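You operate a simulated robot arm through the tools that you are given. There is no shell and no other tool. Be economical: measure what you need, move in short steps, check, and stop when the job is done.

Carry out the task below with a simulated robot arm. There is one attempt and no reset: what you move stays moved.

## Task
Take the black strip with three holes and put it on the open end of the short boat's floor. Take the white rowlock and put it on the top of the patch press bench. Lift the lid of the small green box open. Any order will do.
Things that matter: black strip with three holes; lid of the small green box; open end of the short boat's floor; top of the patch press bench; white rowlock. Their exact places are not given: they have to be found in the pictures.

The check looks at the end state, three seconds after you hand in, the way a careful person would. Anything else that was tipped, shoved, dropped, spilled or broken makes it a failure. Lids that push on must go on centred and level and be pressed home; caps that screw on are set level and turned clockwise until they are tight.

## Robot
A 7-joint arm with a fingered hand on a trunk, on a base that drives. Base frame: it is fixed to the floor where the robot stands at the start and does not move with it; the origin is under the middle of the robot, x ahead of it, y to its left, z up. Lengths are in mm, angles in rad, forces in N, time in s.
With the tool pointing down near the work surface it reaches from about 100 to 580 mm from the robot's upright axis, wherever it stands. Its first joint turns from -2.007 to 2.007 rad. Places, roughly: lid of the small green box [-1500, 5600, 900]; open end of the short boat's floor [700, -1200, 600]; top of the patch press bench [-2300, 600, 800]; white rowlock (4x7x11 cm) [400, -600, 700]. Payload 3.1 kg.
Tool frame: the origin (TCP) lies between the finger pads and is the grasp point; the fingertips stand 22 mm ahead of it; z points along the fingers, y is the line along which they close. The gripper opens to 112 mm. The gripper's body begins 60 mm behind the TCP. The gripper is a hand of 3 fingers: y runs from the thumb to the fingers, the wrist lies at [0, 0, -218] in the tool frame, and closing takes about 1.5 s.
Orientation is told as [roll, pitch, yaw] about the base's x, y, z axes, in that order, counted from this pose: with the fingers straight down and closing along the base's y, the tool's x points along the base's -x, its y along +y and its z along -z.

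## Interface
- The arm moves only by the tool send_rows. Its argument "commands" is a list of rows, each an object of numbers (a shift or turn left out is 0, a gripper value left out holds the last): "dx", "dy", "dz": the shift along the base's x, y, z in mm; "ax", "ay", "az": the turn, a rotation vector about the base's x, y, z in rad. In form: [{"dx": .., "dy": .., "dz": .., "ax": .., "ay": .., "az": ..}, ...]. A call has 1 to 8 rows; each row shifts and turns the commanded pose from where the row before left it. "gripper" is the opening, from 0 (shut) to 1 (fully open), set as the call begins (left out, the last holds). Each row takes 0.2 s and may step no farther than 50 mm and 0.15 rad from the row before; otherwise, or with a gripper value out of range, the whole call is refused. Where a pose cannot be reached the arm comes as near as it can. A force on the tool above 40 N (or 10 N above the force at the start of the call, whichever is more), or a blocked arm, ends the call early, and 0.2 s more pass. Each finger travels about 108 mm/s and halts on what it meets, pressing with about 28 N; the grip force reading is that of the motor and also rises with nothing between the fingers. The clock runs only during rows and for 0.2 s after the last one: add rows that do not move to give the fingers time. It gives the time, the measured TCP pose, the force on the tool (base axes), the opening and the grip force at its end, in the units of the frame above (readings bear some noise), with the torque about the TCP (base axes, N m) and any sound that the robot's microphone picked up.
- Cameras (640 x 400 px; columns grow to the right, rows downward): "scene" is now at [8, 111.9, 1616.2]; the picture's right is [-0.51, -0.86, 0.00], its down [-0.64, 0.38, -0.67] and it looks along [0.58, -0.34, -0.74] (base axes); focal length 260 px, centre (320, 200). "wrist" rides on the gripper at [66, 3, -80] in the tool frame; the picture's right is [-0.05, 1.00, 0.00], its down [-0.77, -0.04, -0.64] and it looks along [-0.64, -0.03, 0.77] (tool axes); focal length 275 px, centre (320, 200).
- grab_frame(camera): a new picture of that camera. No time passes.
- lift_body(by): slides the trunk up (or, below 0, down) by that many mm; the arm and the scene camera ride with it, the base frame stays. It gives what a move gives, with no picture.
- roll_base(legs): drives the robot by 1 to 6 legs, each [ahead, left, turn to the left] in mm, mm and rad, along the robot's own axes; the way and the turn of a leg run together, so that a leg with both is an arc; at most 1500 mm and 3.142 rad a leg. The arm and the cameras ride along, it lands a little off, and it stops where it bumps. It gives what a move gives.
- curl_fingers(finger1, finger2, thumb_bend): sets how far each is bent, from 0 (flat) to 100 (curled in); at 30 the hand is open as for a grip, at 70 the pads meet at the TCP. One left out holds its place. A second passes; each finger stops where it meets its share of the squeeze, and holds until it gets a number again. A gripper value or a shape takes the hand back. It gives what a move gives, with no picture; readings hold the bend of each and the force on the fingers (four entries, about 0 where the hand has none), thumb and palm.
- grasp_type(shape): the hand has 3 fingers and takes this shape, open, in about a second: jaw (thumb against the fingers, like two jaws); tri (thumb and two fingers); tip (a fingertip pinch); poke (one finger out to press); point (the index stretched); flat (the hand flat); cup (the hand cupped); fist (a fist). The gripper value then closes the fingers along that shape, each until it touches; the sizes above hold for jaw. It gives what a move gives, with no picture.
- aim_head(pan, tilt): turns the head with the scene camera to pan (to the left, within 2.705 rad either way) and tilt (down, from -0.506 to 1.204), counted from straight ahead of the robot. It gives what a move gives.
- point_at(camera, pixels): for up to 12 pixels [column, row] of the newest picture of that camera ("zoom" is the newest enlarged one), the place [x, y, z] in the base frame of the surface seen there, good to about 2 mm. No time passes.
- inspect(camera, box): a new picture of the part [left, top, right, bottom] of that camera's present view, enlarged. No time passes.
- sign_off(): hands the job in; it is judged then, once.

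Keep the steps short. Do not move on a guess: measure, check each grasp and each placing, and mend mistakes. In all there are 110 turns and 90 pictures (those below and enlarged ones count). Leave the gripper open and the arm clear of the work at the hand-in unless told otherwise, and finish with a single line.

The tools are called after "Call:" by a JSON object that holds its "api" and its "payload". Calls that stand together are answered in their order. send_rows: Moves the arm, as the interface text tells. Its arguments: {"type":"object","properties":{"commands":{"type":"array"},"gripper":{"type":"number"}},"required":["commands"]} The other tools are called the same way: lift_body (by) slides the trunk up or down; grasp_type (shape) gives the hand a shape; curl_fingers (finger1, finger2, thumb_bend) moves the fingers one by one; roll_base (legs) drives the base; aim_head (pan, tilt) turns the head that bears the scene camera; grab_frame (camera) takes a picture; point_at (camera, pixels) gives the place of the surface under pixels of a picture; inspect (camera, box) takes an enlarged picture of a part of a camera's view; sign_off () hands the job in.

At the start:

```text
time_s: 0.0
eef_pos: [245.9, -270.6, 1096.4]
orientation: [0.0, 0.0, 0.0]
contact_force: [-1.2, 0.1, 0.1]
wrist_torque: [-0.01, 0.02, 0.0]
finger_gap: 111.8
gripper_force: 0.0
shape: jaw
bend: [30.0, 30.0, 30.0]
finger forces: [0.0, 0.0, 0.1, 0.2, 0.0, 0.0]
trunk travel left (down, up): [-750.0, 240.0]
robot x, y, heading: [0.3, -1.7, 0.0]
head pan, tilt: [-0.534, 0.838]
```

scene: 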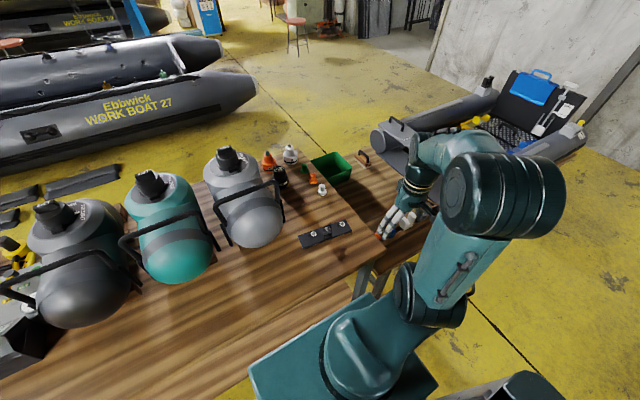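
wrist: 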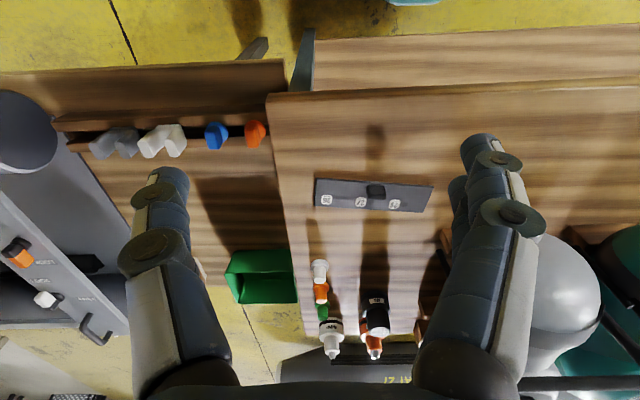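

I see the strip with three holes around scene (325,233), and bottles and a green bin nearby. The wrist view also shows small parts on a rail. I'll enlarge both views.

Call:
{"api": "inspect", "payload": {"camera": "scene", "box": [240, 130, 400, 260]}}

Call:
{"api": "inspect", "payload": {"camera": "wrist", "box": [0, 60, 320, 260]}}

Call:
{"api": "point_at", "payload": {"camera": "wrist", "pixels": [[318, 182], [432, 188], [316, 204], [424, 211], [376, 188], [326, 200], [160, 140], [100, 145], [115, 140], [180, 180], [20, 240], [60, 110]]}}

```text
3.08 times, centred on (320, 195) of scene
```

zoom: 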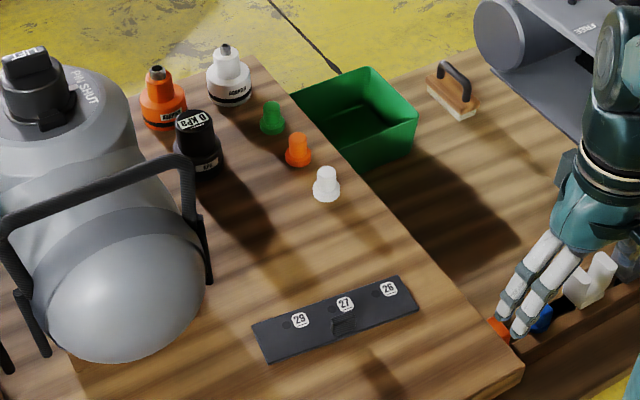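

```text
2.00 times, centred on (160, 160) of wrist
```

zoom: 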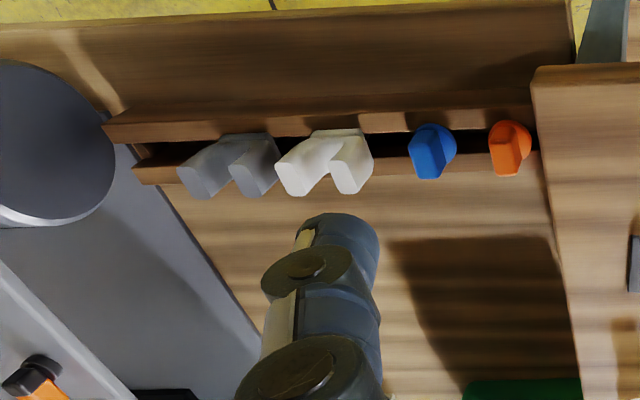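

```text
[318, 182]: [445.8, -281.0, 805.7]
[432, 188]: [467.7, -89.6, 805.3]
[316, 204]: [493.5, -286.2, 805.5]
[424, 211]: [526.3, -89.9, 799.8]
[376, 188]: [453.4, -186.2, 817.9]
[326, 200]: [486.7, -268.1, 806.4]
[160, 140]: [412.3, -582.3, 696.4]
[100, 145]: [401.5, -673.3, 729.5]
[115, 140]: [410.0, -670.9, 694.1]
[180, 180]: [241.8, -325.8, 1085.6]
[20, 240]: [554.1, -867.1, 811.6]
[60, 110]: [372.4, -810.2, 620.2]
```

The strip lies on the table at z≈805 and has a small knob at its middle. The rowlock sits in a slot rail. Next I'll look at the destination boat to the right.

Call:
{"api": "aim_head", "payload": {"pan": -1.0, "tilt": 0.6}}

Call:
{"api": "grab_frame", "payload": {"camera": "scene"}}

Call:
{"api": "inspect", "payload": {"camera": "wrist", "box": [290, 150, 450, 250]}}

```text
time_s: 0.9
eef_pos: [245.2, -270.2, 1095.4]
orientation: [-0.001, 0.0, 0.0]
contact_force: [0.2, -0.1, 0.5]
wrist_torque: [0.0, 0.03, 0.01]
finger_gap: 111.7
gripper_force: 0.0
shape: jaw
bend: [30.0, 30.0, 30.0]
finger forces: [0.0, 0.0, 0.0, 0.0, 0.0, 0.0]
trunk travel left (down, up): [-750.0, 240.0]
robot x, y, heading: [-2.3, -1.6, 0.001]
head pan, tilt: [-1.0, 0.6]
```

```text
85 pictures are left
```

scene: 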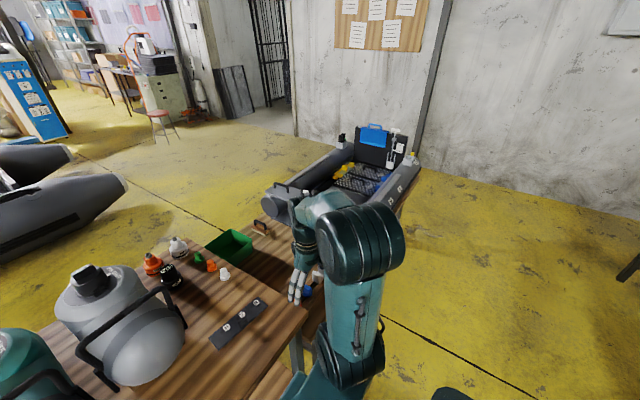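

```text
4.00 times, centred on (370, 200) of wrist
```

zoom: 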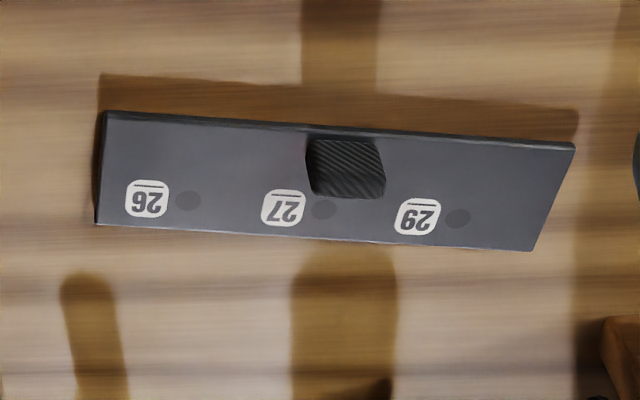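

The knob on the strip looks graspable. Now I'll enlarge the short boat to find the open floor end.

Call:
{"api": "inspect", "payload": {"camera": "scene", "box": [250, 110, 442, 230]}}

Call:
{"api": "point_at", "payload": {"camera": "scene", "pixels": [[227, 327], [232, 320], [222, 332], [360, 175], [330, 190], [320, 195], [400, 190], [310, 180], [285, 205], [378, 195]]}}

```text
3.33 times, centred on (346, 170) of scene
```

zoom: 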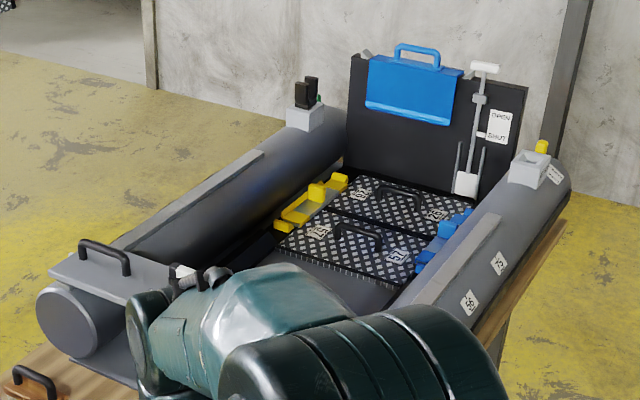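

```text
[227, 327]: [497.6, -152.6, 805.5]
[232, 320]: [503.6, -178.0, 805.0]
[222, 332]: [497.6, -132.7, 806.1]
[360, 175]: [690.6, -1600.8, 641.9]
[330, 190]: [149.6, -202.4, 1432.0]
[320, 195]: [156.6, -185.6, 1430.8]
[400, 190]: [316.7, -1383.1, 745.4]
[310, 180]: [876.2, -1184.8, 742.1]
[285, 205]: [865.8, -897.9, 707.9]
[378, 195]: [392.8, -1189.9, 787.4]
```

The knob is near (455,-186,818). I'll move the hand closer to it, still well above and behind, and look again.

Call:
{"api": "send_rows", "payload": {"commands": [{"dx": 40, "dy": 20, "dz": -10, "az": -0.11}, {"dx": 40, "dy": 20, "dz": -20}, {"dx": 40, "dy": 20, "dz": -30}, {"dx": 40, "dy": 20, "dz": -30}, {"dx": 20, "dz": -30}, {"dz": 0}], "gripper": 1}}

Call:
{"api": "grab_frame", "payload": {"camera": "wrist"}}

```text
refused: row 3 steps farther than a row can; nothing moved
```

```text
82 pictures are left
```

wrist: 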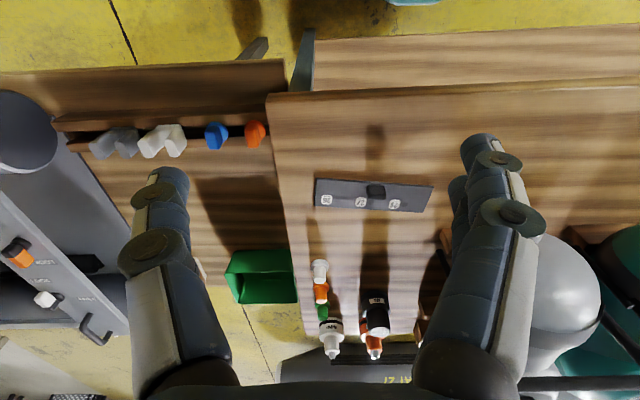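

The step was too long, so I'll use smaller ones.

Call:
{"api": "send_rows", "payload": {"commands": [{"dx": 35, "dy": 17, "dz": -20, "az": -0.11}, {"dx": 35, "dy": 17, "dz": -20}, {"dx": 35, "dy": 17, "dz": -20}, {"dx": 35, "dy": 17, "dz": -20}, {"dx": 20, "dy": 15, "dz": -30}, {"dz": 0}], "gripper": 1}}

Call:
{"api": "grab_frame", "payload": {"camera": "wrist"}}

```text
time_s: 2.3
eef_pos: [407.8, -188.1, 987.4]
orientation: [0.001, -0.001, -0.109]
contact_force: [-0.4, 0.7, -0.3]
wrist_torque: [0.02, 0.0, -0.01]
finger_gap: 111.7
gripper_force: 0.1
shape: jaw
bend: [30.0, 30.0, 30.0]
finger forces: [0.1, 0.1, 0.1, 0.1, 0.0, 0.1]
trunk travel left (down, up): [-750.0, 240.0]
robot x, y, heading: [-2.4, -0.2, 0.001]
head pan, tilt: [-1.0, 0.6]
```

```text
81 pictures are left
```

wrist: 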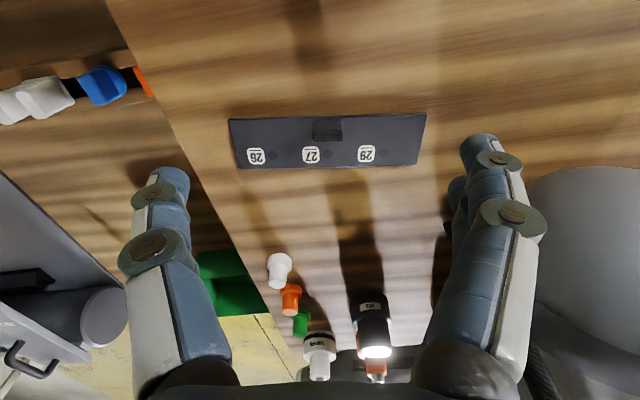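

The knob is at (328,130). I'll measure its faces and the plate.

Call:
{"api": "inspect", "payload": {"camera": "wrist", "box": [280, 100, 376, 160]}}

Call:
{"api": "point_at", "payload": {"camera": "wrist", "pixels": [[317, 121], [340, 121], [317, 136], [340, 137], [328, 128], [328, 119], [328, 140], [231, 119], [424, 116], [238, 166], [413, 163], [328, 150]]}}

```text
6.67 times, centred on (328, 130) of wrist
```

zoom: 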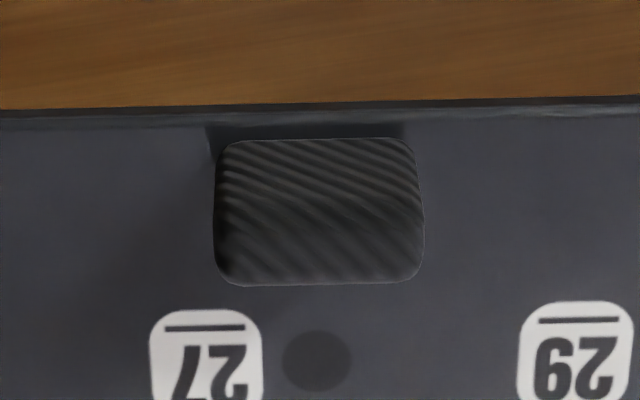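

```text
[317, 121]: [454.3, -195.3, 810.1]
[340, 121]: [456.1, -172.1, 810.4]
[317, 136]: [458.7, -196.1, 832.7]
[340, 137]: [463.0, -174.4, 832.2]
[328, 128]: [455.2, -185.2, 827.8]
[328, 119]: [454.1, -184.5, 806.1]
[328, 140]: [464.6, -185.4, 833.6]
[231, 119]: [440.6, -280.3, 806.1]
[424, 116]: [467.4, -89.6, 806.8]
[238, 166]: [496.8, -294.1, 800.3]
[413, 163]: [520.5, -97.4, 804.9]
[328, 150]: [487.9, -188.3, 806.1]
```

The knob is a tab about 14 mm thick in x and 30 mm wide in y, with its top at z≈833 and its centre near (462,-185). I'll grip it across its thickness, so I'm turning the hand by -1.587 rad while still above it.

Call:
{"api": "send_rows", "payload": {"commands": [{"az": -0.1443, "dx": 9}, {"az": -0.1443, "dx": 9}, {"az": -0.1443, "dx": 9}, {"az": -0.1443, "dx": 9}, {"az": -0.1443, "dx": 9}, {"az": -0.1443, "dx": 9}, {"az": -0.1443}, {"az": -0.1443}]}}

Call:
{"api": "send_rows", "payload": {"commands": [{"az": -0.1443}, {"az": -0.1443}, {"az": -0.1443}, {"dz": -30}, {"dz": -30}, {"dz": 0}]}}

Call:
{"api": "grab_frame", "payload": {"camera": "wrist"}}

```text
time_s: 4.1
eef_pos: [460.8, -187.6, 985.8]
orientation: [0.002, -0.001, -1.267]
contact_force: [-0.2, -0.7, -1.1]
wrist_torque: [-0.01, 0.01, -0.02]
finger_gap: 112.2
gripper_force: 0.0
shape: jaw
bend: [30.0, 30.0, 30.0]
finger forces: [0.1, 0.1, 0.0, 0.0, 0.0, 0.0]
trunk travel left (down, up): [-750.0, 240.0]
robot x, y, heading: [0.7, 0.3, 0.006]
head pan, tilt: [-1.0, 0.6]
```

```text
time_s: 5.5
eef_pos: [458.9, -185.0, 926.4]
orientation: [0.001, -0.001, -1.699]
contact_force: [-0.4, 0.1, -0.3]
wrist_torque: [0.03, 0.0, 0.03]
finger_gap: 111.6
gripper_force: 0.2
shape: jaw
bend: [30.0, 30.0, 30.0]
finger forces: [0.0, 0.1, 0.1, 0.0, 0.0, 0.1]
trunk travel left (down, up): [-750.0, 240.0]
robot x, y, heading: [1.0, -1.4, 0.004]
head pan, tilt: [-1.0, 0.6]
```

```text
79 pictures are left
```

wrist: 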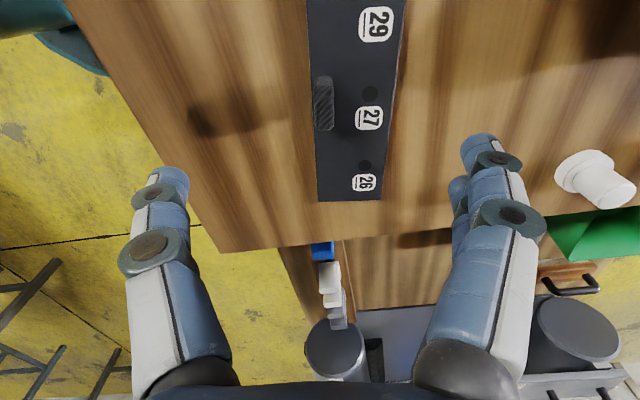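

The hand is aligned over the strip. I'll measure the knob at (323,103) again from here.

Call:
{"api": "point_at", "payload": {"camera": "wrist", "pixels": [[318, 82], [329, 82], [317, 120], [330, 120], [323, 110], [322, 127], [331, 100], [316, 100], [350, 100]]}}

```text
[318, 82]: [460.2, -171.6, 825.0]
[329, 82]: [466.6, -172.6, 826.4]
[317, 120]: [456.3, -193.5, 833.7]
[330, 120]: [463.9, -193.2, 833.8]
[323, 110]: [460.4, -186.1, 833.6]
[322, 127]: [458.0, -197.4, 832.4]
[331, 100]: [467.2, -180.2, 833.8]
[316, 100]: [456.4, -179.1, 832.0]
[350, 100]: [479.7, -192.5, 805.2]
```

The tab centre is (461.5,-185), with its top at 833. I'll lower to TCP z≈830 and then close.

Call:
{"api": "send_rows", "payload": {"commands": [{"dx": 2.5, "dz": -30}, {"dz": -30}, {"dz": -20}, {"dz": -15}, {"dz": 0}], "gripper": 0.6}}

Call:
{"api": "send_rows", "payload": {"commands": [{"dz": 0}, {"dz": 0}, {"dz": 0}, {"dz": 0}, {"dz": 0}, {"dz": 0}], "gripper": 0}}

Call:
{"api": "grab_frame", "payload": {"camera": "wrist"}}

```text
time_s: 6.7
eef_pos: [460.5, -184.9, 830.4]
orientation: [-0.001, -0.001, -1.699]
contact_force: [0.5, 0.3, 0.4]
wrist_torque: [0.0, -0.01, 0.0]
finger_gap: 67.4
gripper_force: 0.1
shape: jaw
bend: [71.0, 71.0, 71.0]
finger forces: [0.0, 0.0, 0.1, 0.0, 0.0, 0.1]
trunk travel left (down, up): [-750.0, 240.0]
robot x, y, heading: [1.4, 1.5, -0.001]
head pan, tilt: [-1.0, 0.6]
```

```text
time_s: 8.1
eef_pos: [460.4, -184.9, 831.0]
orientation: [0.0, 0.0, -1.699]
contact_force: [1.0, 0.8, -0.5]
wrist_torque: [-0.01, -0.02, -0.02]
finger_gap: 7.5
gripper_force: 28.2
shape: jaw
bend: [71.0, 72.0, 70.0]
finger forces: [12.5, 12.6, 0.0, 0.0, 25.1, 0.1]
trunk travel left (down, up): [-750.0, 240.0]
robot x, y, heading: [-0.2, 1.1, 0.0]
head pan, tilt: [-1.0, 0.6]
```

```text
78 pictures are left
```

wrist: 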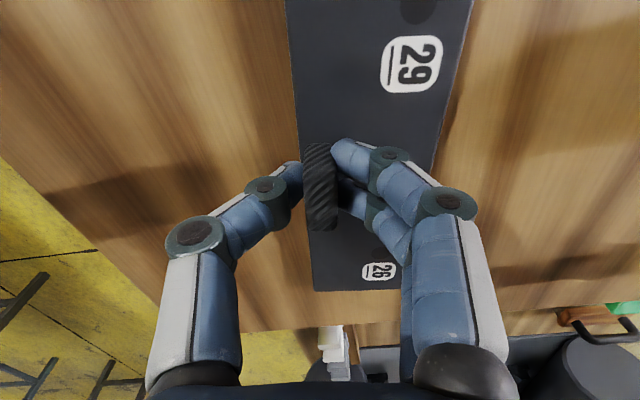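

The fingers hold the tab with forces 12.5, 12.6 and 25.1 N. I'll lift it slowly and look.

Call:
{"api": "send_rows", "payload": {"commands": [{"dz": 10}, {"dz": 20}, {"dz": 30}, {"dz": 40}, {"dz": 40}, {"dz": 0}]}}

Call:
{"api": "grab_frame", "payload": {"camera": "wrist"}}

```text
time_s: 9.5
eef_pos: [461.2, -188.3, 971.1]
orientation: [-0.001, 0.0, -1.697]
contact_force: [0.7, -0.1, -0.1]
wrist_torque: [0.02, -0.01, -0.02]
finger_gap: 7.4
gripper_force: 28.2
shape: jaw
bend: [71.0, 71.0, 70.0]
finger forces: [12.7, 12.7, 0.0, 0.1, 25.3, 0.0]
trunk travel left (down, up): [-750.0, 240.0]
robot x, y, heading: [-0.0, -3.8, 0.002]
head pan, tilt: [-1.0, 0.6]
```

```text
77 pictures are left
```

wrist: 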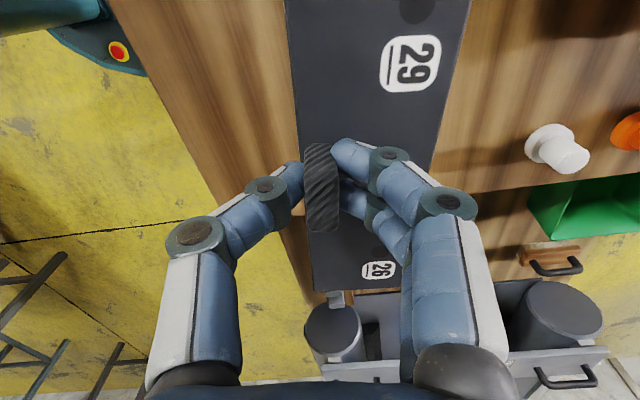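

The strip is held level. I'll raise it and pull it in, then look to the right to plan the drive.

Call:
{"api": "send_rows", "payload": {"commands": [{"dz": 30, "dx": -35}, {"dz": 30, "dx": -35}, {"dz": 20, "dx": -35}, {"dz": 20, "dx": -35}, {"dx": -20}, {"dz": 0}]}}

Call:
{"api": "aim_head", "payload": {"pan": -1.35, "tilt": 0.75}}

Call:
{"api": "grab_frame", "payload": {"camera": "scene"}}

```text
time_s: 10.9
eef_pos: [301.0, -187.2, 1072.3]
orientation: [-0.001, 0.0, -1.697]
contact_force: [0.2, 0.8, -0.9]
wrist_torque: [0.03, 0.02, -0.03]
finger_gap: 7.5
gripper_force: 28.0
shape: jaw
bend: [71.0, 71.0, 70.0]
finger forces: [12.5, 12.7, 0.0, 0.0, 25.3, 0.0]
trunk travel left (down, up): [-750.0, 240.0]
robot x, y, heading: [0.4, -0.3, -0.0]
head pan, tilt: [-1.0, 0.6]
```

```text
time_s: 11.7
eef_pos: [303.2, -185.8, 1072.6]
orientation: [-0.001, 0.001, -1.698]
contact_force: [1.3, -0.1, -0.5]
wrist_torque: [-0.02, 0.03, -0.02]
finger_gap: 7.5
gripper_force: 28.2
shape: jaw
bend: [71.0, 71.0, 70.0]
finger forces: [12.7, 12.8, 0.0, 0.0, 25.3, 0.0]
trunk travel left (down, up): [-750.0, 240.0]
robot x, y, heading: [3.4, -3.9, -0.001]
head pan, tilt: [-1.349, 0.75]
```

```text
76 pictures are left
```

scene: 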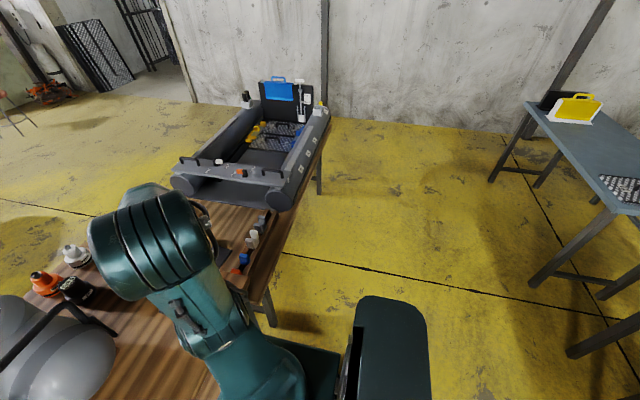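

The floor to the right is clear. I'll measure the boat's near side and its floor.

Call:
{"api": "point_at", "payload": {"camera": "scene", "pixels": [[268, 305], [318, 190], [330, 122], [290, 200], [262, 155], [240, 158], [255, 165], [272, 140], [262, 250], [400, 250], [225, 175], [283, 172]]}}

Call:
{"api": "inspect", "payload": {"camera": "scene", "box": [165, 70, 341, 180]}}

```text
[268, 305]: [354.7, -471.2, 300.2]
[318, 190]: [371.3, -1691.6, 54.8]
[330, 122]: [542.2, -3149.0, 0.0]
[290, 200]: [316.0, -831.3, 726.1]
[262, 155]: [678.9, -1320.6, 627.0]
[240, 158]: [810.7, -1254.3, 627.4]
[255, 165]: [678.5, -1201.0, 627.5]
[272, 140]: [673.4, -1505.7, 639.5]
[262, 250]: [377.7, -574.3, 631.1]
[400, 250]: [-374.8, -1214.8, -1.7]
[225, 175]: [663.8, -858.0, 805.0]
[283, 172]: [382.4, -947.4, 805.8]
```

```text
3.64 times, centred on (253, 125) of scene
```

zoom: 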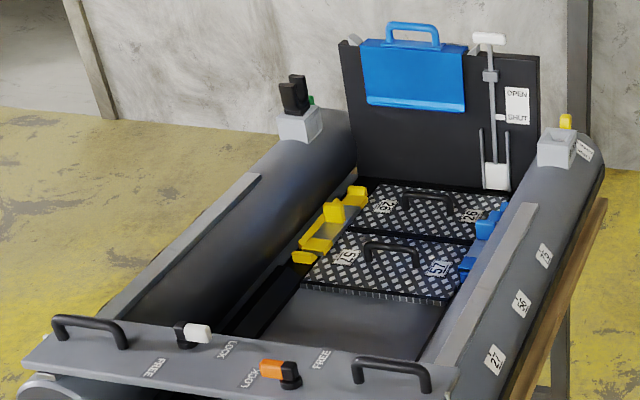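

The bare floor is at z≈627 around (680,-1200). The bow board at y≈-900 is at z 805 and my hand is at 1072, so it clears. I'll strafe right 1180 mm.

Call:
{"api": "roll_base", "payload": {"legs": [[0, -1180, 0]]}}

Call:
{"api": "aim_head", "payload": {"pan": 0.15, "tilt": 0.95}}

Call:
{"api": "grab_frame", "payload": {"camera": "scene"}}

Call:
{"api": "grab_frame", "payload": {"camera": "wrist"}}

```text
time_s: 17.8
eef_pos: [301.1, -1373.5, 1071.9]
orientation: [0.0, 0.0, -1.701]
contact_force: [0.3, 0.1, -1.3]
wrist_torque: [0.01, 0.06, -0.01]
finger_gap: 7.6
gripper_force: 28.1
shape: jaw
bend: [71.0, 71.0, 70.0]
finger forces: [12.6, 12.7, 0.0, 0.0, 25.2, 0.1]
trunk travel left (down, up): [-750.0, 240.0]
robot x, y, heading: [-2.8, -1185.9, -0.003]
head pan, tilt: [-1.349, 0.75]
```

```text
time_s: 19.4
eef_pos: [301.9, -1372.0, 1071.5]
orientation: [0.0, 0.0, -1.7]
contact_force: [-0.9, 0.3, -1.7]
wrist_torque: [0.0, 0.0, 0.03]
finger_gap: 7.4
gripper_force: 28.0
shape: jaw
bend: [71.0, 71.0, 70.0]
finger forces: [12.6, 12.7, 0.0, 0.0, 25.3, 0.0]
trunk travel left (down, up): [-750.0, 240.0]
robot x, y, heading: [-2.8, -1184.4, -0.002]
head pan, tilt: [0.15, 0.949]
```

```text
74 pictures are left
```

scene: 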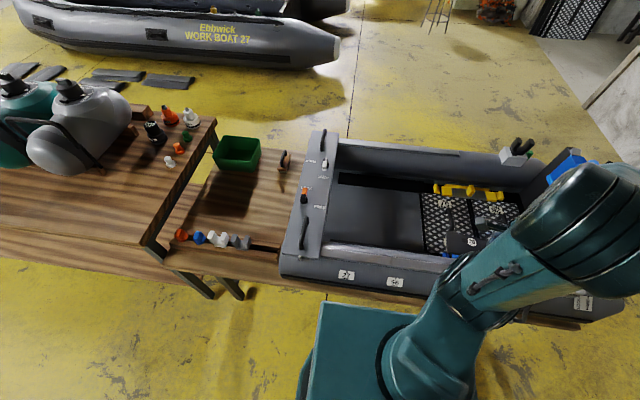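

```text
73 pictures are left
```

wrist: 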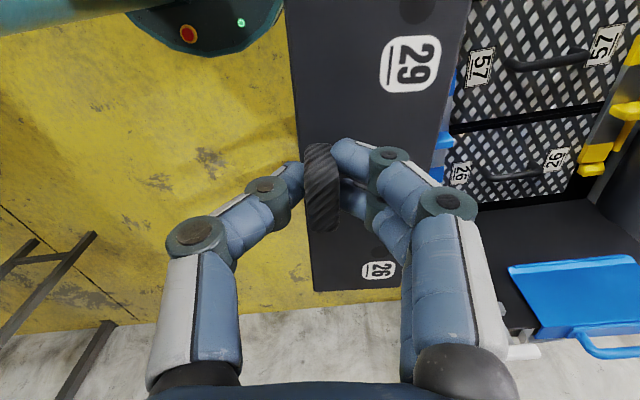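

The bare floor shows from about (335,185) to (425,250). I'll measure its limits.

Call:
{"api": "point_at", "payload": {"camera": "scene", "pixels": [[340, 190], [332, 235], [420, 195], [422, 248], [375, 215], [380, 245], [380, 252], [380, 188], [380, 180], [360, 265], [420, 215], [330, 215]]}}

Call:
{"api": "inspect", "payload": {"camera": "scene", "box": [280, 130, 440, 290]}}

```text
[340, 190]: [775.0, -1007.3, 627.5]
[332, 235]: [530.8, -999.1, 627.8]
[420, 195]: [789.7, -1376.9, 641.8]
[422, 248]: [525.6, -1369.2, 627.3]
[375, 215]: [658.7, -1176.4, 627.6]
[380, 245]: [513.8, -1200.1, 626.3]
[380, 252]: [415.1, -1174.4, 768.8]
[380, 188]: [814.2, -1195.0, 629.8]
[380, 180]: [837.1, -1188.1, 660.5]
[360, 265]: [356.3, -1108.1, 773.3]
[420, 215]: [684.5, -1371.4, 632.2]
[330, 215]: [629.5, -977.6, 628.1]
```

```text
2.50 times, centred on (360, 210) of scene
```

zoom: 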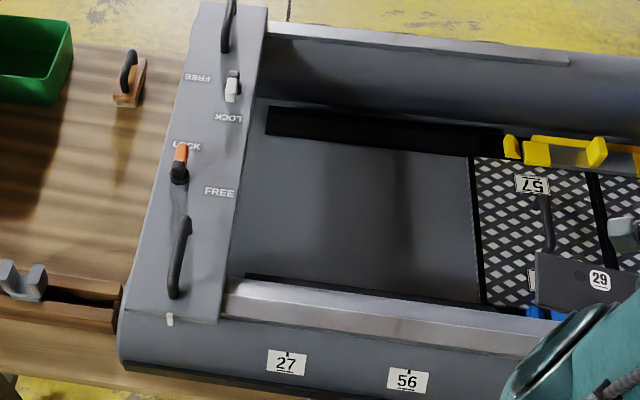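

The bare floor spans x 510 to 770 and y -970 to -1360, and I'm aiming for about (630,-1170). I need to go a bit closer, so I'll check the gap between the base and the bench.

Call:
{"api": "point_at", "payload": {"camera": "scene", "pixels": [[330, 310], [400, 318], [330, 290], [350, 295], [300, 285], [330, 340]]}}

```text
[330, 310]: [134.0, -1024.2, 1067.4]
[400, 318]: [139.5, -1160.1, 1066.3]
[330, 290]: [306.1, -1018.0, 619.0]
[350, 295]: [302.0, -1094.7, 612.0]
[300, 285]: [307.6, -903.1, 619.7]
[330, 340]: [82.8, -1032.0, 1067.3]
```

The trunk front is at x=140 and the bench edge is at 305. I'll check the base footprint with the head tilted down.

Call:
{"api": "aim_head", "payload": {"pan": 0.6, "tilt": 1.2}}

Call:
{"api": "grab_frame", "payload": {"camera": "scene"}}

```text
time_s: 20.3
eef_pos: [300.9, -1373.6, 1072.1]
orientation: [-0.001, -0.001, -1.699]
contact_force: [-1.0, 0.0, -0.5]
wrist_torque: [0.0, 0.09, -0.02]
finger_gap: 7.6
gripper_force: 27.7
shape: jaw
bend: [71.0, 71.0, 70.0]
finger forces: [12.7, 12.7, 0.1, 0.1, 25.3, 0.1]
trunk travel left (down, up): [-750.0, 240.0]
robot x, y, heading: [1.3, -1185.8, -0.002]
head pan, tilt: [0.6, 1.201]
```

```text
71 pictures are left
```

scene: 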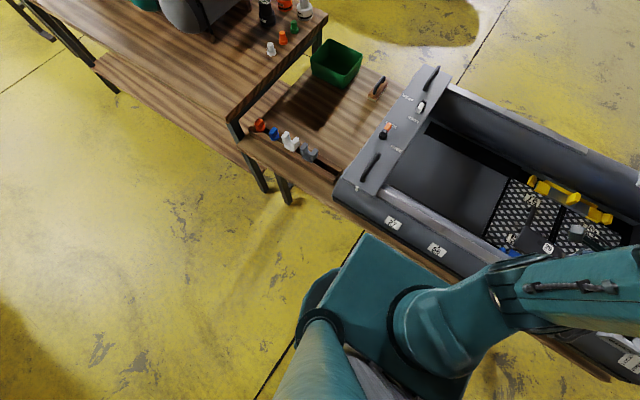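

Nothing of the base sticks out beyond the trunk. I'll drive ahead 110 mm and left 10 mm.

Call:
{"api": "roll_base", "payload": {"legs": [[110, 10, 0]]}}

```text
time_s: 21.4
eef_pos: [410.3, -1364.1, 1072.9]
orientation: [0.001, 0.001, -1.701]
contact_force: [0.0, 0.1, -1.4]
wrist_torque: [-0.01, 0.0, 0.03]
finger_gap: 7.7
gripper_force: 28.0
shape: jaw
bend: [71.0, 71.0, 70.0]
finger forces: [12.6, 12.6, 0.1, 0.0, 25.4, 0.1]
trunk travel left (down, up): [-750.0, 240.0]
robot x, y, heading: [107.3, -1175.0, -0.003]
head pan, tilt: [0.6, 1.201]
```

I'm at x=107. I'll move the hand over the floor at height, squaring the strip to the boat as I go.

Call:
{"api": "send_rows", "payload": {"commands": [{"dx": 32, "dy": 32, "az": 0.06}, {"dx": 32, "dy": 32, "az": 0.07}, {"dx": 34, "dy": 32}, {"dx": 34, "dy": 32}, {"dx": 34, "dy": 33}, {"dx": 34, "dy": 33}, {"dz": 0}]}}

Call:
{"api": "lift_body", "payload": {"by": -180}}

Call:
{"api": "grab_frame", "payload": {"camera": "scene"}}

Call:
{"api": "grab_frame", "payload": {"camera": "wrist"}}

```text
time_s: 23.1
eef_pos: [611.3, -1169.9, 1073.5]
orientation: [-0.001, 0.002, -1.571]
contact_force: [0.2, -1.1, -0.6]
wrist_torque: [0.0, 0.01, 0.01]
finger_gap: 7.6
gripper_force: 28.2
shape: jaw
bend: [71.0, 71.0, 70.0]
finger forces: [12.6, 12.7, 0.0, 0.0, 25.2, 0.0]
trunk travel left (down, up): [-750.0, 240.0]
robot x, y, heading: [110.1, -1174.4, 0.001]
head pan, tilt: [0.6, 1.201]
```

```text
time_s: 25.1
eef_pos: [611.3, -1170.1, 892.6]
orientation: [0.001, 0.0, -1.57]
contact_force: [-0.4, 0.1, -1.2]
wrist_torque: [0.01, 0.03, -0.03]
finger_gap: 7.9
gripper_force: 27.7
shape: jaw
bend: [71.0, 71.0, 70.0]
finger forces: [12.6, 12.7, 0.0, 0.0, 25.2, 0.1]
trunk travel left (down, up): [-570.0, 420.0]
robot x, y, heading: [108.7, -1175.6, -0.006]
head pan, tilt: [0.6, 1.201]
```

```text
70 pictures are left
```

scene: 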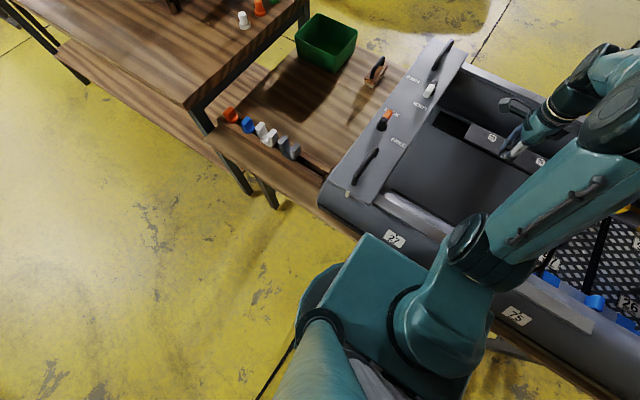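

```text
69 pictures are left
```

wrist: 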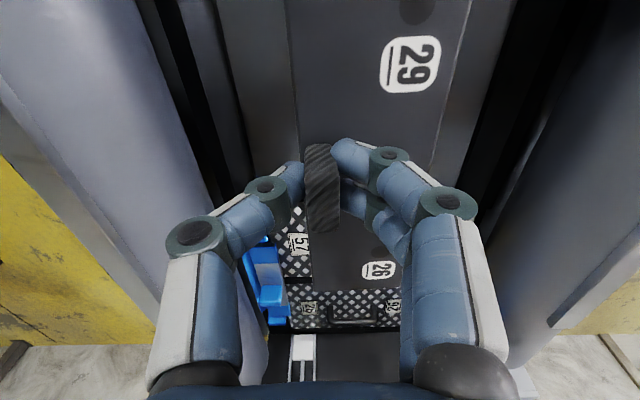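

The hand is centred over the bare floor. The plate bottom is about 31 mm under the TCP, so contact should come near TCP z≈658. I'm lowering now.

Call:
{"api": "send_rows", "payload": {"commands": [{"dz": -45}, {"dz": -45}, {"dz": -45}, {"dz": -40}, {"dz": -30}, {"dz": -15}, {"dz": 0}]}}

Call:
{"api": "grab_frame", "payload": {"camera": "wrist"}}

```text
time_s: 26.6
eef_pos: [613.7, -1170.4, 670.7]
orientation: [0.0, 0.0, -1.568]
contact_force: [-0.3, -0.2, -1.0]
wrist_torque: [0.02, 0.01, -0.02]
finger_gap: 7.6
gripper_force: 28.3
shape: jaw
bend: [71.0, 71.0, 70.0]
finger forces: [12.3, 12.6, 0.0, 0.0, 25.1, 0.0]
trunk travel left (down, up): [-570.0, 420.0]
robot x, y, heading: [106.9, -1178.3, 0.002]
head pan, tilt: [0.6, 1.201]
```

```text
68 pictures are left
```

wrist: 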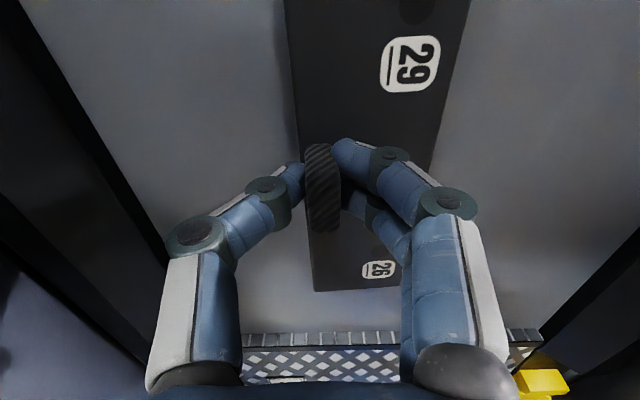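

The last 12 mm go in small steps, watching the force.

Call:
{"api": "send_rows", "payload": {"commands": [{"dz": -4}, {"dz": -3}, {"dz": -2}, {"dz": -2}, {"dz": -2}, {"dz": 0}]}}

```text
time_s: 28.1
eef_pos: [611.9, -1170.3, 660.3]
orientation: [0.0, 0.0, -1.568]
contact_force: [-0.4, 0.2, 0.5]
wrist_torque: [-0.02, -0.05, 0.01]
finger_gap: 7.6
gripper_force: 27.5
shape: jaw
bend: [71.0, 72.0, 70.0]
finger forces: [12.6, 12.6, 0.1, 0.1, 25.3, 0.1]
trunk travel left (down, up): [-570.0, 420.0]
robot x, y, heading: [105.9, -1176.0, -0.001]
head pan, tilt: [0.6, 1.201]
```

Call:
{"api": "send_rows", "payload": {"commands": [{"dz": -1.5}, {"dz": -1.5}, {"dz": 0}]}}

```text
time_s: 28.9
eef_pos: [610.8, -1170.6, 657.9]
orientation: [0.0, -0.001, -1.57]
contact_force: [1.0, -1.5, 3.7]
wrist_torque: [-0.01, -0.07, -0.01]
finger_gap: 7.7
gripper_force: 28.4
shape: jaw
bend: [72.0, 72.0, 70.0]
finger forces: [13.2, 13.4, 0.1, 0.0, 26.2, 0.0]
trunk travel left (down, up): [-570.0, 420.0]
robot x, y, heading: [108.6, -1176.7, 0.0]
head pan, tilt: [0.6, 1.201]
```

It touches with 3.7 N. I'll open the fingers, rise, and check.

Call:
{"api": "send_rows", "payload": {"commands": [{"dz": 0}, {"dz": 0}, {"dz": 0}, {"dz": 0}], "gripper": 0.6}}

Call:
{"api": "send_rows", "payload": {"commands": [{"dz": 20}, {"dz": 45}, {"dz": 45}, {"dz": 45}, {"dz": 45}, {"dz": 45}, {"dz": 0}]}}

Call:
{"api": "grab_frame", "payload": {"camera": "wrist"}}

```text
time_s: 29.9
eef_pos: [611.0, -1170.8, 656.6]
orientation: [0.0, -0.001, -1.569]
contact_force: [-0.3, -0.3, -0.3]
wrist_torque: [0.01, 0.0, 0.03]
finger_gap: 66.5
gripper_force: 0.1
shape: jaw
bend: [71.0, 71.0, 71.0]
finger forces: [0.1, 0.1, 0.0, 0.1, 0.1, 0.0]
trunk travel left (down, up): [-570.0, 420.0]
robot x, y, heading: [108.4, -1174.6, -0.007]
head pan, tilt: [0.6, 1.201]
```

```text
time_s: 31.4
eef_pos: [612.6, -1168.3, 900.8]
orientation: [0.002, 0.0, -1.57]
contact_force: [-0.3, -0.4, -0.5]
wrist_torque: [0.02, 0.01, -0.01]
finger_gap: 66.9
gripper_force: 0.0
shape: jaw
bend: [71.0, 71.0, 71.0]
finger forces: [0.0, 0.0, 0.0, 0.0, 0.0, 0.1]
trunk travel left (down, up): [-570.0, 420.0]
robot x, y, heading: [105.9, -1176.6, -0.001]
head pan, tilt: [0.6, 1.201]
```

```text
67 pictures are left
```

wrist: 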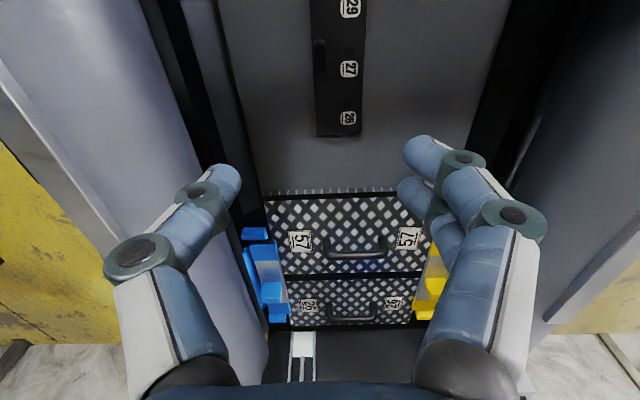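

The strip lies flat on the open floor. For the rowlock I'll raise the hand, pull back, and drive left to y≈-600.

Call:
{"api": "send_rows", "payload": {"commands": [{"dz": 40, "dx": -20}, {"dz": 20, "dx": -40}, {"dx": -45}, {"dx": -45}, {"dx": -45}, {"dx": -45}, {"dx": -30}, {"dz": 0}]}}

Call:
{"api": "lift_body", "payload": {"by": 180}}

Call:
{"api": "roll_base", "payload": {"legs": [[-105, 0, 0], [0, 580, 0]]}}

Call:
{"api": "aim_head", "payload": {"pan": 0.2, "tilt": 1.0}}

Call:
{"api": "grab_frame", "payload": {"camera": "scene"}}

Call:
{"api": "grab_frame", "payload": {"camera": "wrist"}}

```text
time_s: 33.2
eef_pos: [358.5, -1172.8, 960.9]
orientation: [0.001, 0.001, -1.571]
contact_force: [-0.4, 0.3, 0.5]
wrist_torque: [0.03, -0.01, 0.02]
finger_gap: 66.8
gripper_force: 0.1
shape: jaw
bend: [71.0, 71.0, 71.0]
finger forces: [0.0, 0.0, 0.1, 0.0, 0.0, 0.0]
out of reach, approached as far as the arm can: row 4
trunk travel left (down, up): [-570.0, 420.0]
robot x, y, heading: [105.5, -1173.1, -0.005]
head pan, tilt: [0.6, 1.201]
```

```text
time_s: 35.2
eef_pos: [357.9, -1172.0, 1141.3]
orientation: [0.0, 0.001, -1.569]
contact_force: [-1.1, -0.3, -0.1]
wrist_torque: [0.0, 0.0, -0.01]
finger_gap: 67.0
gripper_force: 0.0
shape: jaw
bend: [71.0, 71.0, 71.0]
finger forces: [0.1, 0.0, 0.0, 0.1, 0.0, 0.1]
trunk travel left (down, up): [-750.0, 240.0]
robot x, y, heading: [104.8, -1176.8, -0.003]
head pan, tilt: [0.6, 1.201]
```

```text
time_s: 39.3
eef_pos: [255.6, -602.1, 1142.3]
orientation: [0.0, 0.0, -1.569]
contact_force: [0.1, 0.6, 0.6]
wrist_torque: [-0.05, -0.06, 0.01]
finger_gap: 67.2
gripper_force: 0.1
shape: jaw
bend: [71.0, 71.0, 71.0]
finger forces: [0.0, 0.0, 0.1, 0.0, 0.0, 0.1]
trunk travel left (down, up): [-750.0, 240.0]
robot x, y, heading: [6.6, -602.4, -0.003]
head pan, tilt: [0.6, 1.201]
```

```text
time_s: 40.1
eef_pos: [257.2, -601.7, 1141.6]
orientation: [0.0, 0.0, -1.568]
contact_force: [-0.4, 1.6, 0.6]
wrist_torque: [0.02, 0.01, -0.01]
finger_gap: 66.9
gripper_force: 0.0
shape: jaw
bend: [71.0, 71.0, 71.0]
finger forces: [0.0, 0.0, 0.1, 0.0, 0.0, 0.1]
trunk travel left (down, up): [-750.0, 240.0]
robot x, y, heading: [3.2, -606.4, -0.003]
head pan, tilt: [0.201, 1.0]
```

```text
66 pictures are left
```

scene: 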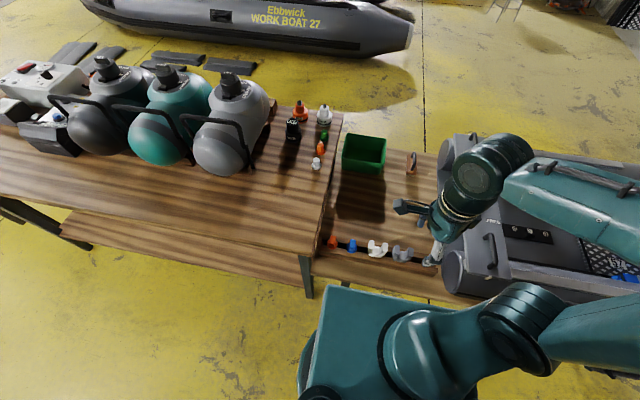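

```text
65 pictures are left
```

wrist: 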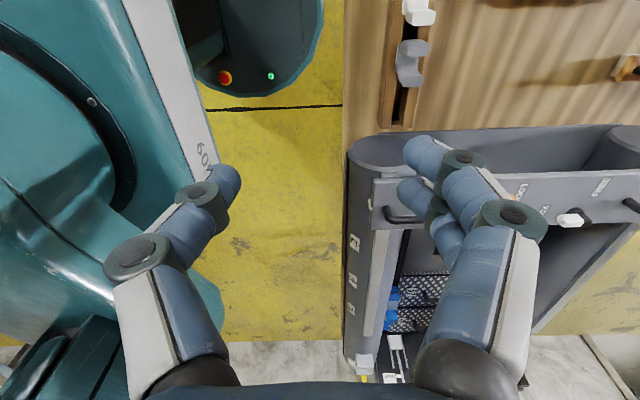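

The white rowlock is at scene (378,248), in the slot next to the grey one. I'll enlarge it and measure.

Call:
{"api": "inspect", "payload": {"camera": "scene", "box": [330, 225, 426, 285]}}

Call:
{"api": "point_at", "payload": {"camera": "scene", "pixels": [[371, 243], [385, 246], [378, 251], [374, 255], [400, 250], [353, 246], [390, 260], [345, 265], [375, 280], [409, 255], [363, 253]]}}

```text
6.67 times, centred on (378, 255) of scene
```

zoom: 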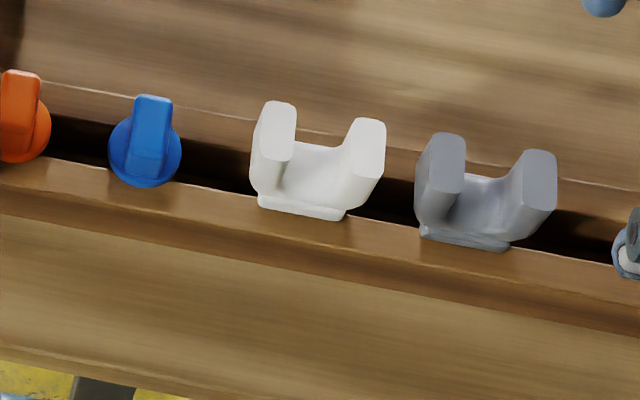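

```text
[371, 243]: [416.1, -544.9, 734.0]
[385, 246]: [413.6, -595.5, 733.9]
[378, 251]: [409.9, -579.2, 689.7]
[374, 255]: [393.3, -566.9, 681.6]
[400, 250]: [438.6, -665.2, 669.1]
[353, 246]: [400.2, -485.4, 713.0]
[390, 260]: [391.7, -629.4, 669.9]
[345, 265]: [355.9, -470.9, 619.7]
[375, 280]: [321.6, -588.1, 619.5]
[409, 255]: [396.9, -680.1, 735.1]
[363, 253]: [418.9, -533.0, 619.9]
```

The rowlock is a U whose arms top out at z 734, at y≈-544 and -597, with x≈412 and the slat tops at 670. I'll grip across its x thickness. First I'll move above it and look.

Call:
{"api": "send_rows", "payload": {"commands": [{"dx": 38, "dy": 8, "dz": -30}, {"dx": 38, "dy": 8, "dz": -30}, {"dx": 38, "dy": 8, "dz": -30}, {"dx": 38, "dy": 7, "dz": -30}, {"dz": -45}, {"dz": -45}, {"dz": -45}, {"dz": 0}], "gripper": 1}}

Call:
{"api": "grab_frame", "payload": {"camera": "wrist"}}

```text
time_s: 41.9
eef_pos: [406.2, -571.4, 882.5]
orientation: [0.002, -0.001, -1.568]
contact_force: [0.3, 0.1, 0.0]
wrist_torque: [0.04, 0.03, 0.0]
finger_gap: 111.8
gripper_force: 0.1
shape: jaw
bend: [30.0, 30.0, 30.0]
finger forces: [0.0, 0.0, 0.0, 0.0, 0.0, 0.0]
trunk travel left (down, up): [-750.0, 240.0]
robot x, y, heading: [5.1, -605.8, -0.002]
head pan, tilt: [0.201, 1.0]
```

```text
63 pictures are left
```

wrist: 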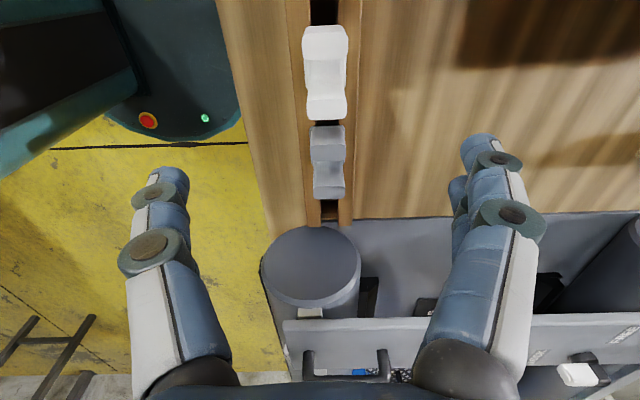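

Call:
{"api": "inspect", "payload": {"camera": "wrist", "box": [270, 10, 382, 80]}}

Call:
{"api": "point_at", "payload": {"camera": "wrist", "pixels": [[306, 30], [344, 30], [309, 110], [343, 110], [308, 70], [343, 70], [325, 72], [325, 30], [325, 112], [325, 95], [306, 140], [350, 140]]}}

```text
5.71 times, centred on (326, 45) of wrist
```

zoom: 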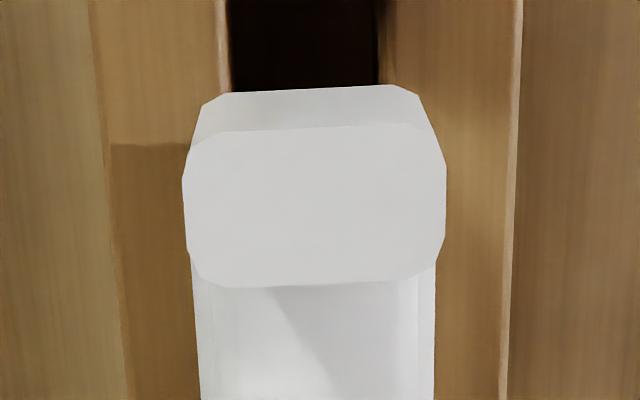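

```text
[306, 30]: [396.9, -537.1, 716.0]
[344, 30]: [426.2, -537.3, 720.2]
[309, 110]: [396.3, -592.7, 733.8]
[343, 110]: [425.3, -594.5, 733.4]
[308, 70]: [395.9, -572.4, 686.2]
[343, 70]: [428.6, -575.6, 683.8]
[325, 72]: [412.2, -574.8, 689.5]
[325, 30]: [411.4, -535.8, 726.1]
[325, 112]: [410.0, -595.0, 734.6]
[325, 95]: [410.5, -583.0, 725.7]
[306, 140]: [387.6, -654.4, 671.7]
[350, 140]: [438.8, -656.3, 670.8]
```

The rowlock centre is (412,-570) and it's about 36 mm thick. I'll lower to TCP z≈698, with the fingertips at 676 just above the slats.

Call:
{"api": "send_rows", "payload": {"commands": [{"dx": 5, "dy": 1, "dz": -40}, {"dz": -45}, {"dz": -45}, {"dz": -40}, {"dz": -15}, {"dz": 0}]}}

Call:
{"api": "grab_frame", "payload": {"camera": "wrist"}}

```text
time_s: 43.3
eef_pos: [413.0, -573.9, 698.1]
orientation: [0.001, 0.0, -1.568]
contact_force: [0.0, 0.3, -0.1]
wrist_torque: [0.04, 0.02, -0.01]
finger_gap: 111.9
gripper_force: 0.0
shape: jaw
bend: [30.0, 30.0, 30.0]
finger forces: [0.0, 0.0, 0.0, 0.1, 0.1, 0.0]
trunk travel left (down, up): [-750.0, 240.0]
robot x, y, heading: [2.8, -604.2, 0.004]
head pan, tilt: [0.201, 1.0]
```

```text
61 pictures are left
```

wrist: 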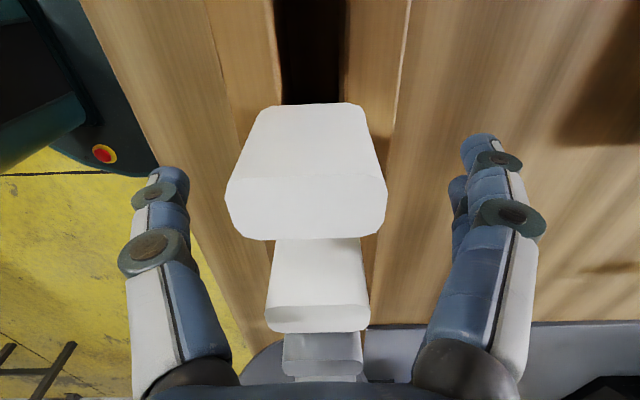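

Aligned. I'll close now.

Call:
{"api": "send_rows", "payload": {"commands": [{"dy": 2}, {"dz": 0}, {"dz": 0}, {"dz": 0}, {"dz": 0}, {"dz": 0}], "gripper": 0}}

Call:
{"api": "grab_frame", "payload": {"camera": "wrist"}}

```text
time_s: 44.7
eef_pos: [412.1, -569.9, 701.0]
orientation: [0.001, 0.001, -1.569]
contact_force: [0.0, -0.3, 7.5]
wrist_torque: [0.01, 0.09, 0.0]
finger_gap: 33.5
gripper_force: 28.3
shape: jaw
bend: [73.0, 73.0, 70.0]
finger forces: [12.7, 12.7, 0.1, 0.1, 25.0, 0.1]
trunk travel left (down, up): [-750.0, 240.0]
robot x, y, heading: [6.7, -602.5, -0.005]
head pan, tilt: [0.201, 1.0]
```

```text
60 pictures are left
```

wrist: 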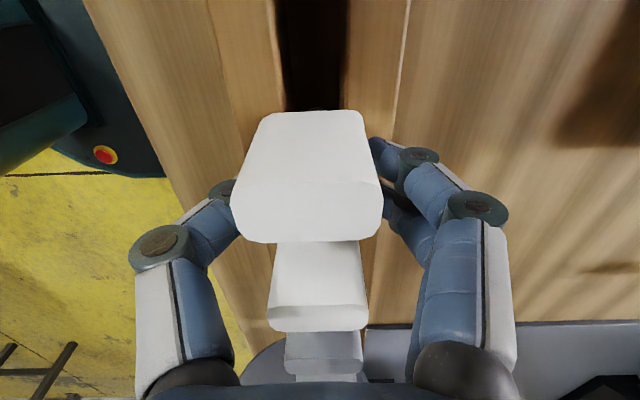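

The rowlock is held at a gap of 33.5 mm. I'll lift it straight up and check.

Call:
{"api": "send_rows", "payload": {"commands": [{"dz": 15}, {"dz": 35}, {"dz": 45}, {"dz": 45}, {"dz": 45}, {"dz": 45}, {"dz": 0}]}}

Call:
{"api": "inspect", "payload": {"camera": "scene", "box": [300, 110, 460, 270]}}

Call:
{"api": "grab_frame", "payload": {"camera": "wrist"}}

```text
time_s: 46.3
eef_pos: [411.2, -565.1, 929.7]
orientation: [-0.001, 0.001, -1.567]
contact_force: [0.9, 0.9, -1.0]
wrist_torque: [0.02, 0.01, -0.04]
finger_gap: 15.0
gripper_force: 27.8
shape: jaw
bend: [77.0, 77.0, 77.0]
finger forces: [0.0, 0.0, 0.1, 0.0, 0.0, 0.0]
trunk travel left (down, up): [-750.0, 240.0]
robot x, y, heading: [4.0, -602.2, -0.0]
head pan, tilt: [0.201, 1.0]
```

```text
2.50 times, centred on (380, 190) of scene
```

zoom: 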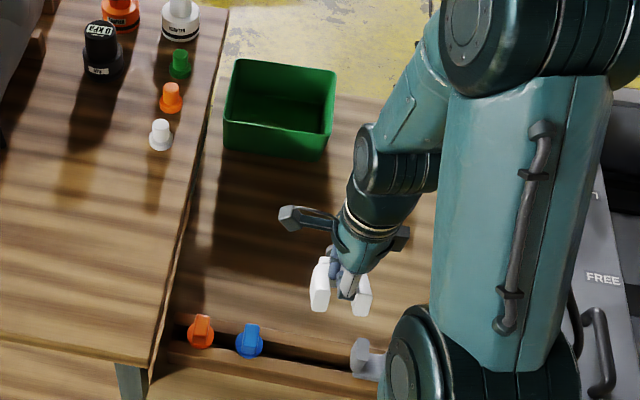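

```text
58 pictures are left
```

wrist: 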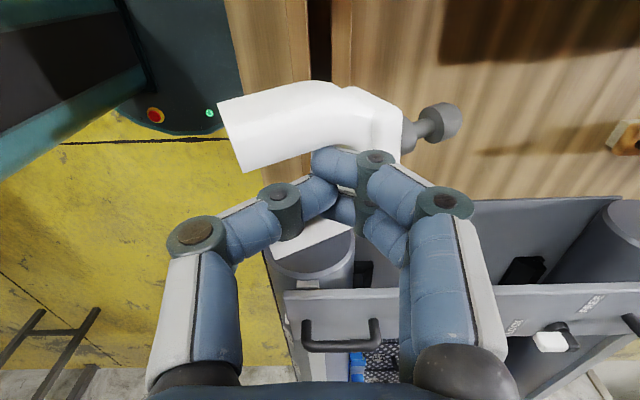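

The rowlock pivoted in the grip, the gap is down to 15 mm and the finger forces read zero, so it's precarious. I'll look closer before moving.

Call:
{"api": "inspect", "payload": {"camera": "wrist", "box": [190, 60, 480, 260]}}

Call:
{"api": "inspect", "payload": {"camera": "scene", "box": [360, 160, 424, 250]}}

Call:
{"api": "point_at", "payload": {"camera": "wrist", "pixels": [[240, 140], [320, 90], [350, 110], [390, 110], [408, 135], [445, 118], [225, 105], [320, 235], [500, 60], [480, 160]]}}

```text
2.00 times, centred on (335, 160) of wrist
```

zoom: 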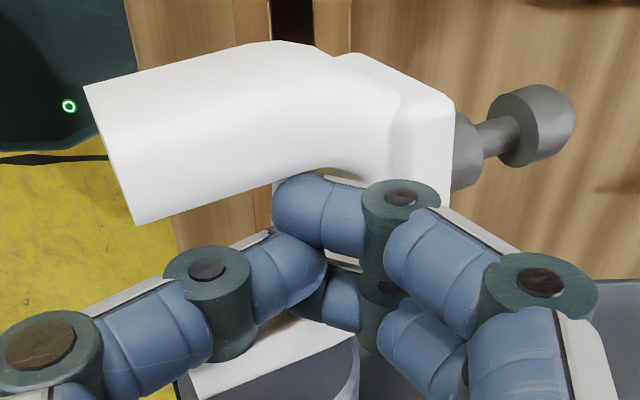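

```text
4.44 times, centred on (392, 205) of scene
```

zoom: 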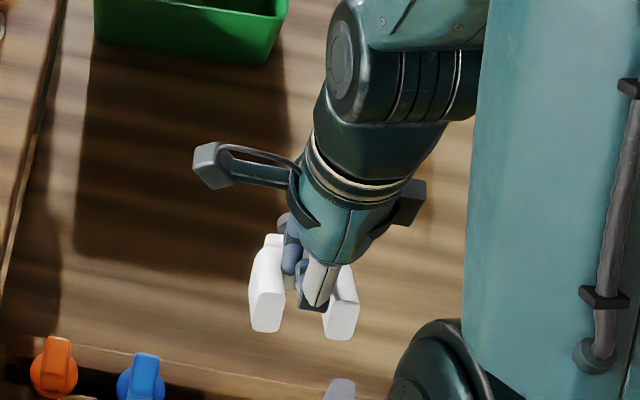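

```text
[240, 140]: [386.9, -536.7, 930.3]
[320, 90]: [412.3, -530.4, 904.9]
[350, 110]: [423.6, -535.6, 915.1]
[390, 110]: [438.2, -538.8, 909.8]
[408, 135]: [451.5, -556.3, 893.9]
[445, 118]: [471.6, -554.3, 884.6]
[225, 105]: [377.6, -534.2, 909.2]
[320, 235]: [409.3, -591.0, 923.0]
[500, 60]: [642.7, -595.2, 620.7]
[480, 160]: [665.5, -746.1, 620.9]
```

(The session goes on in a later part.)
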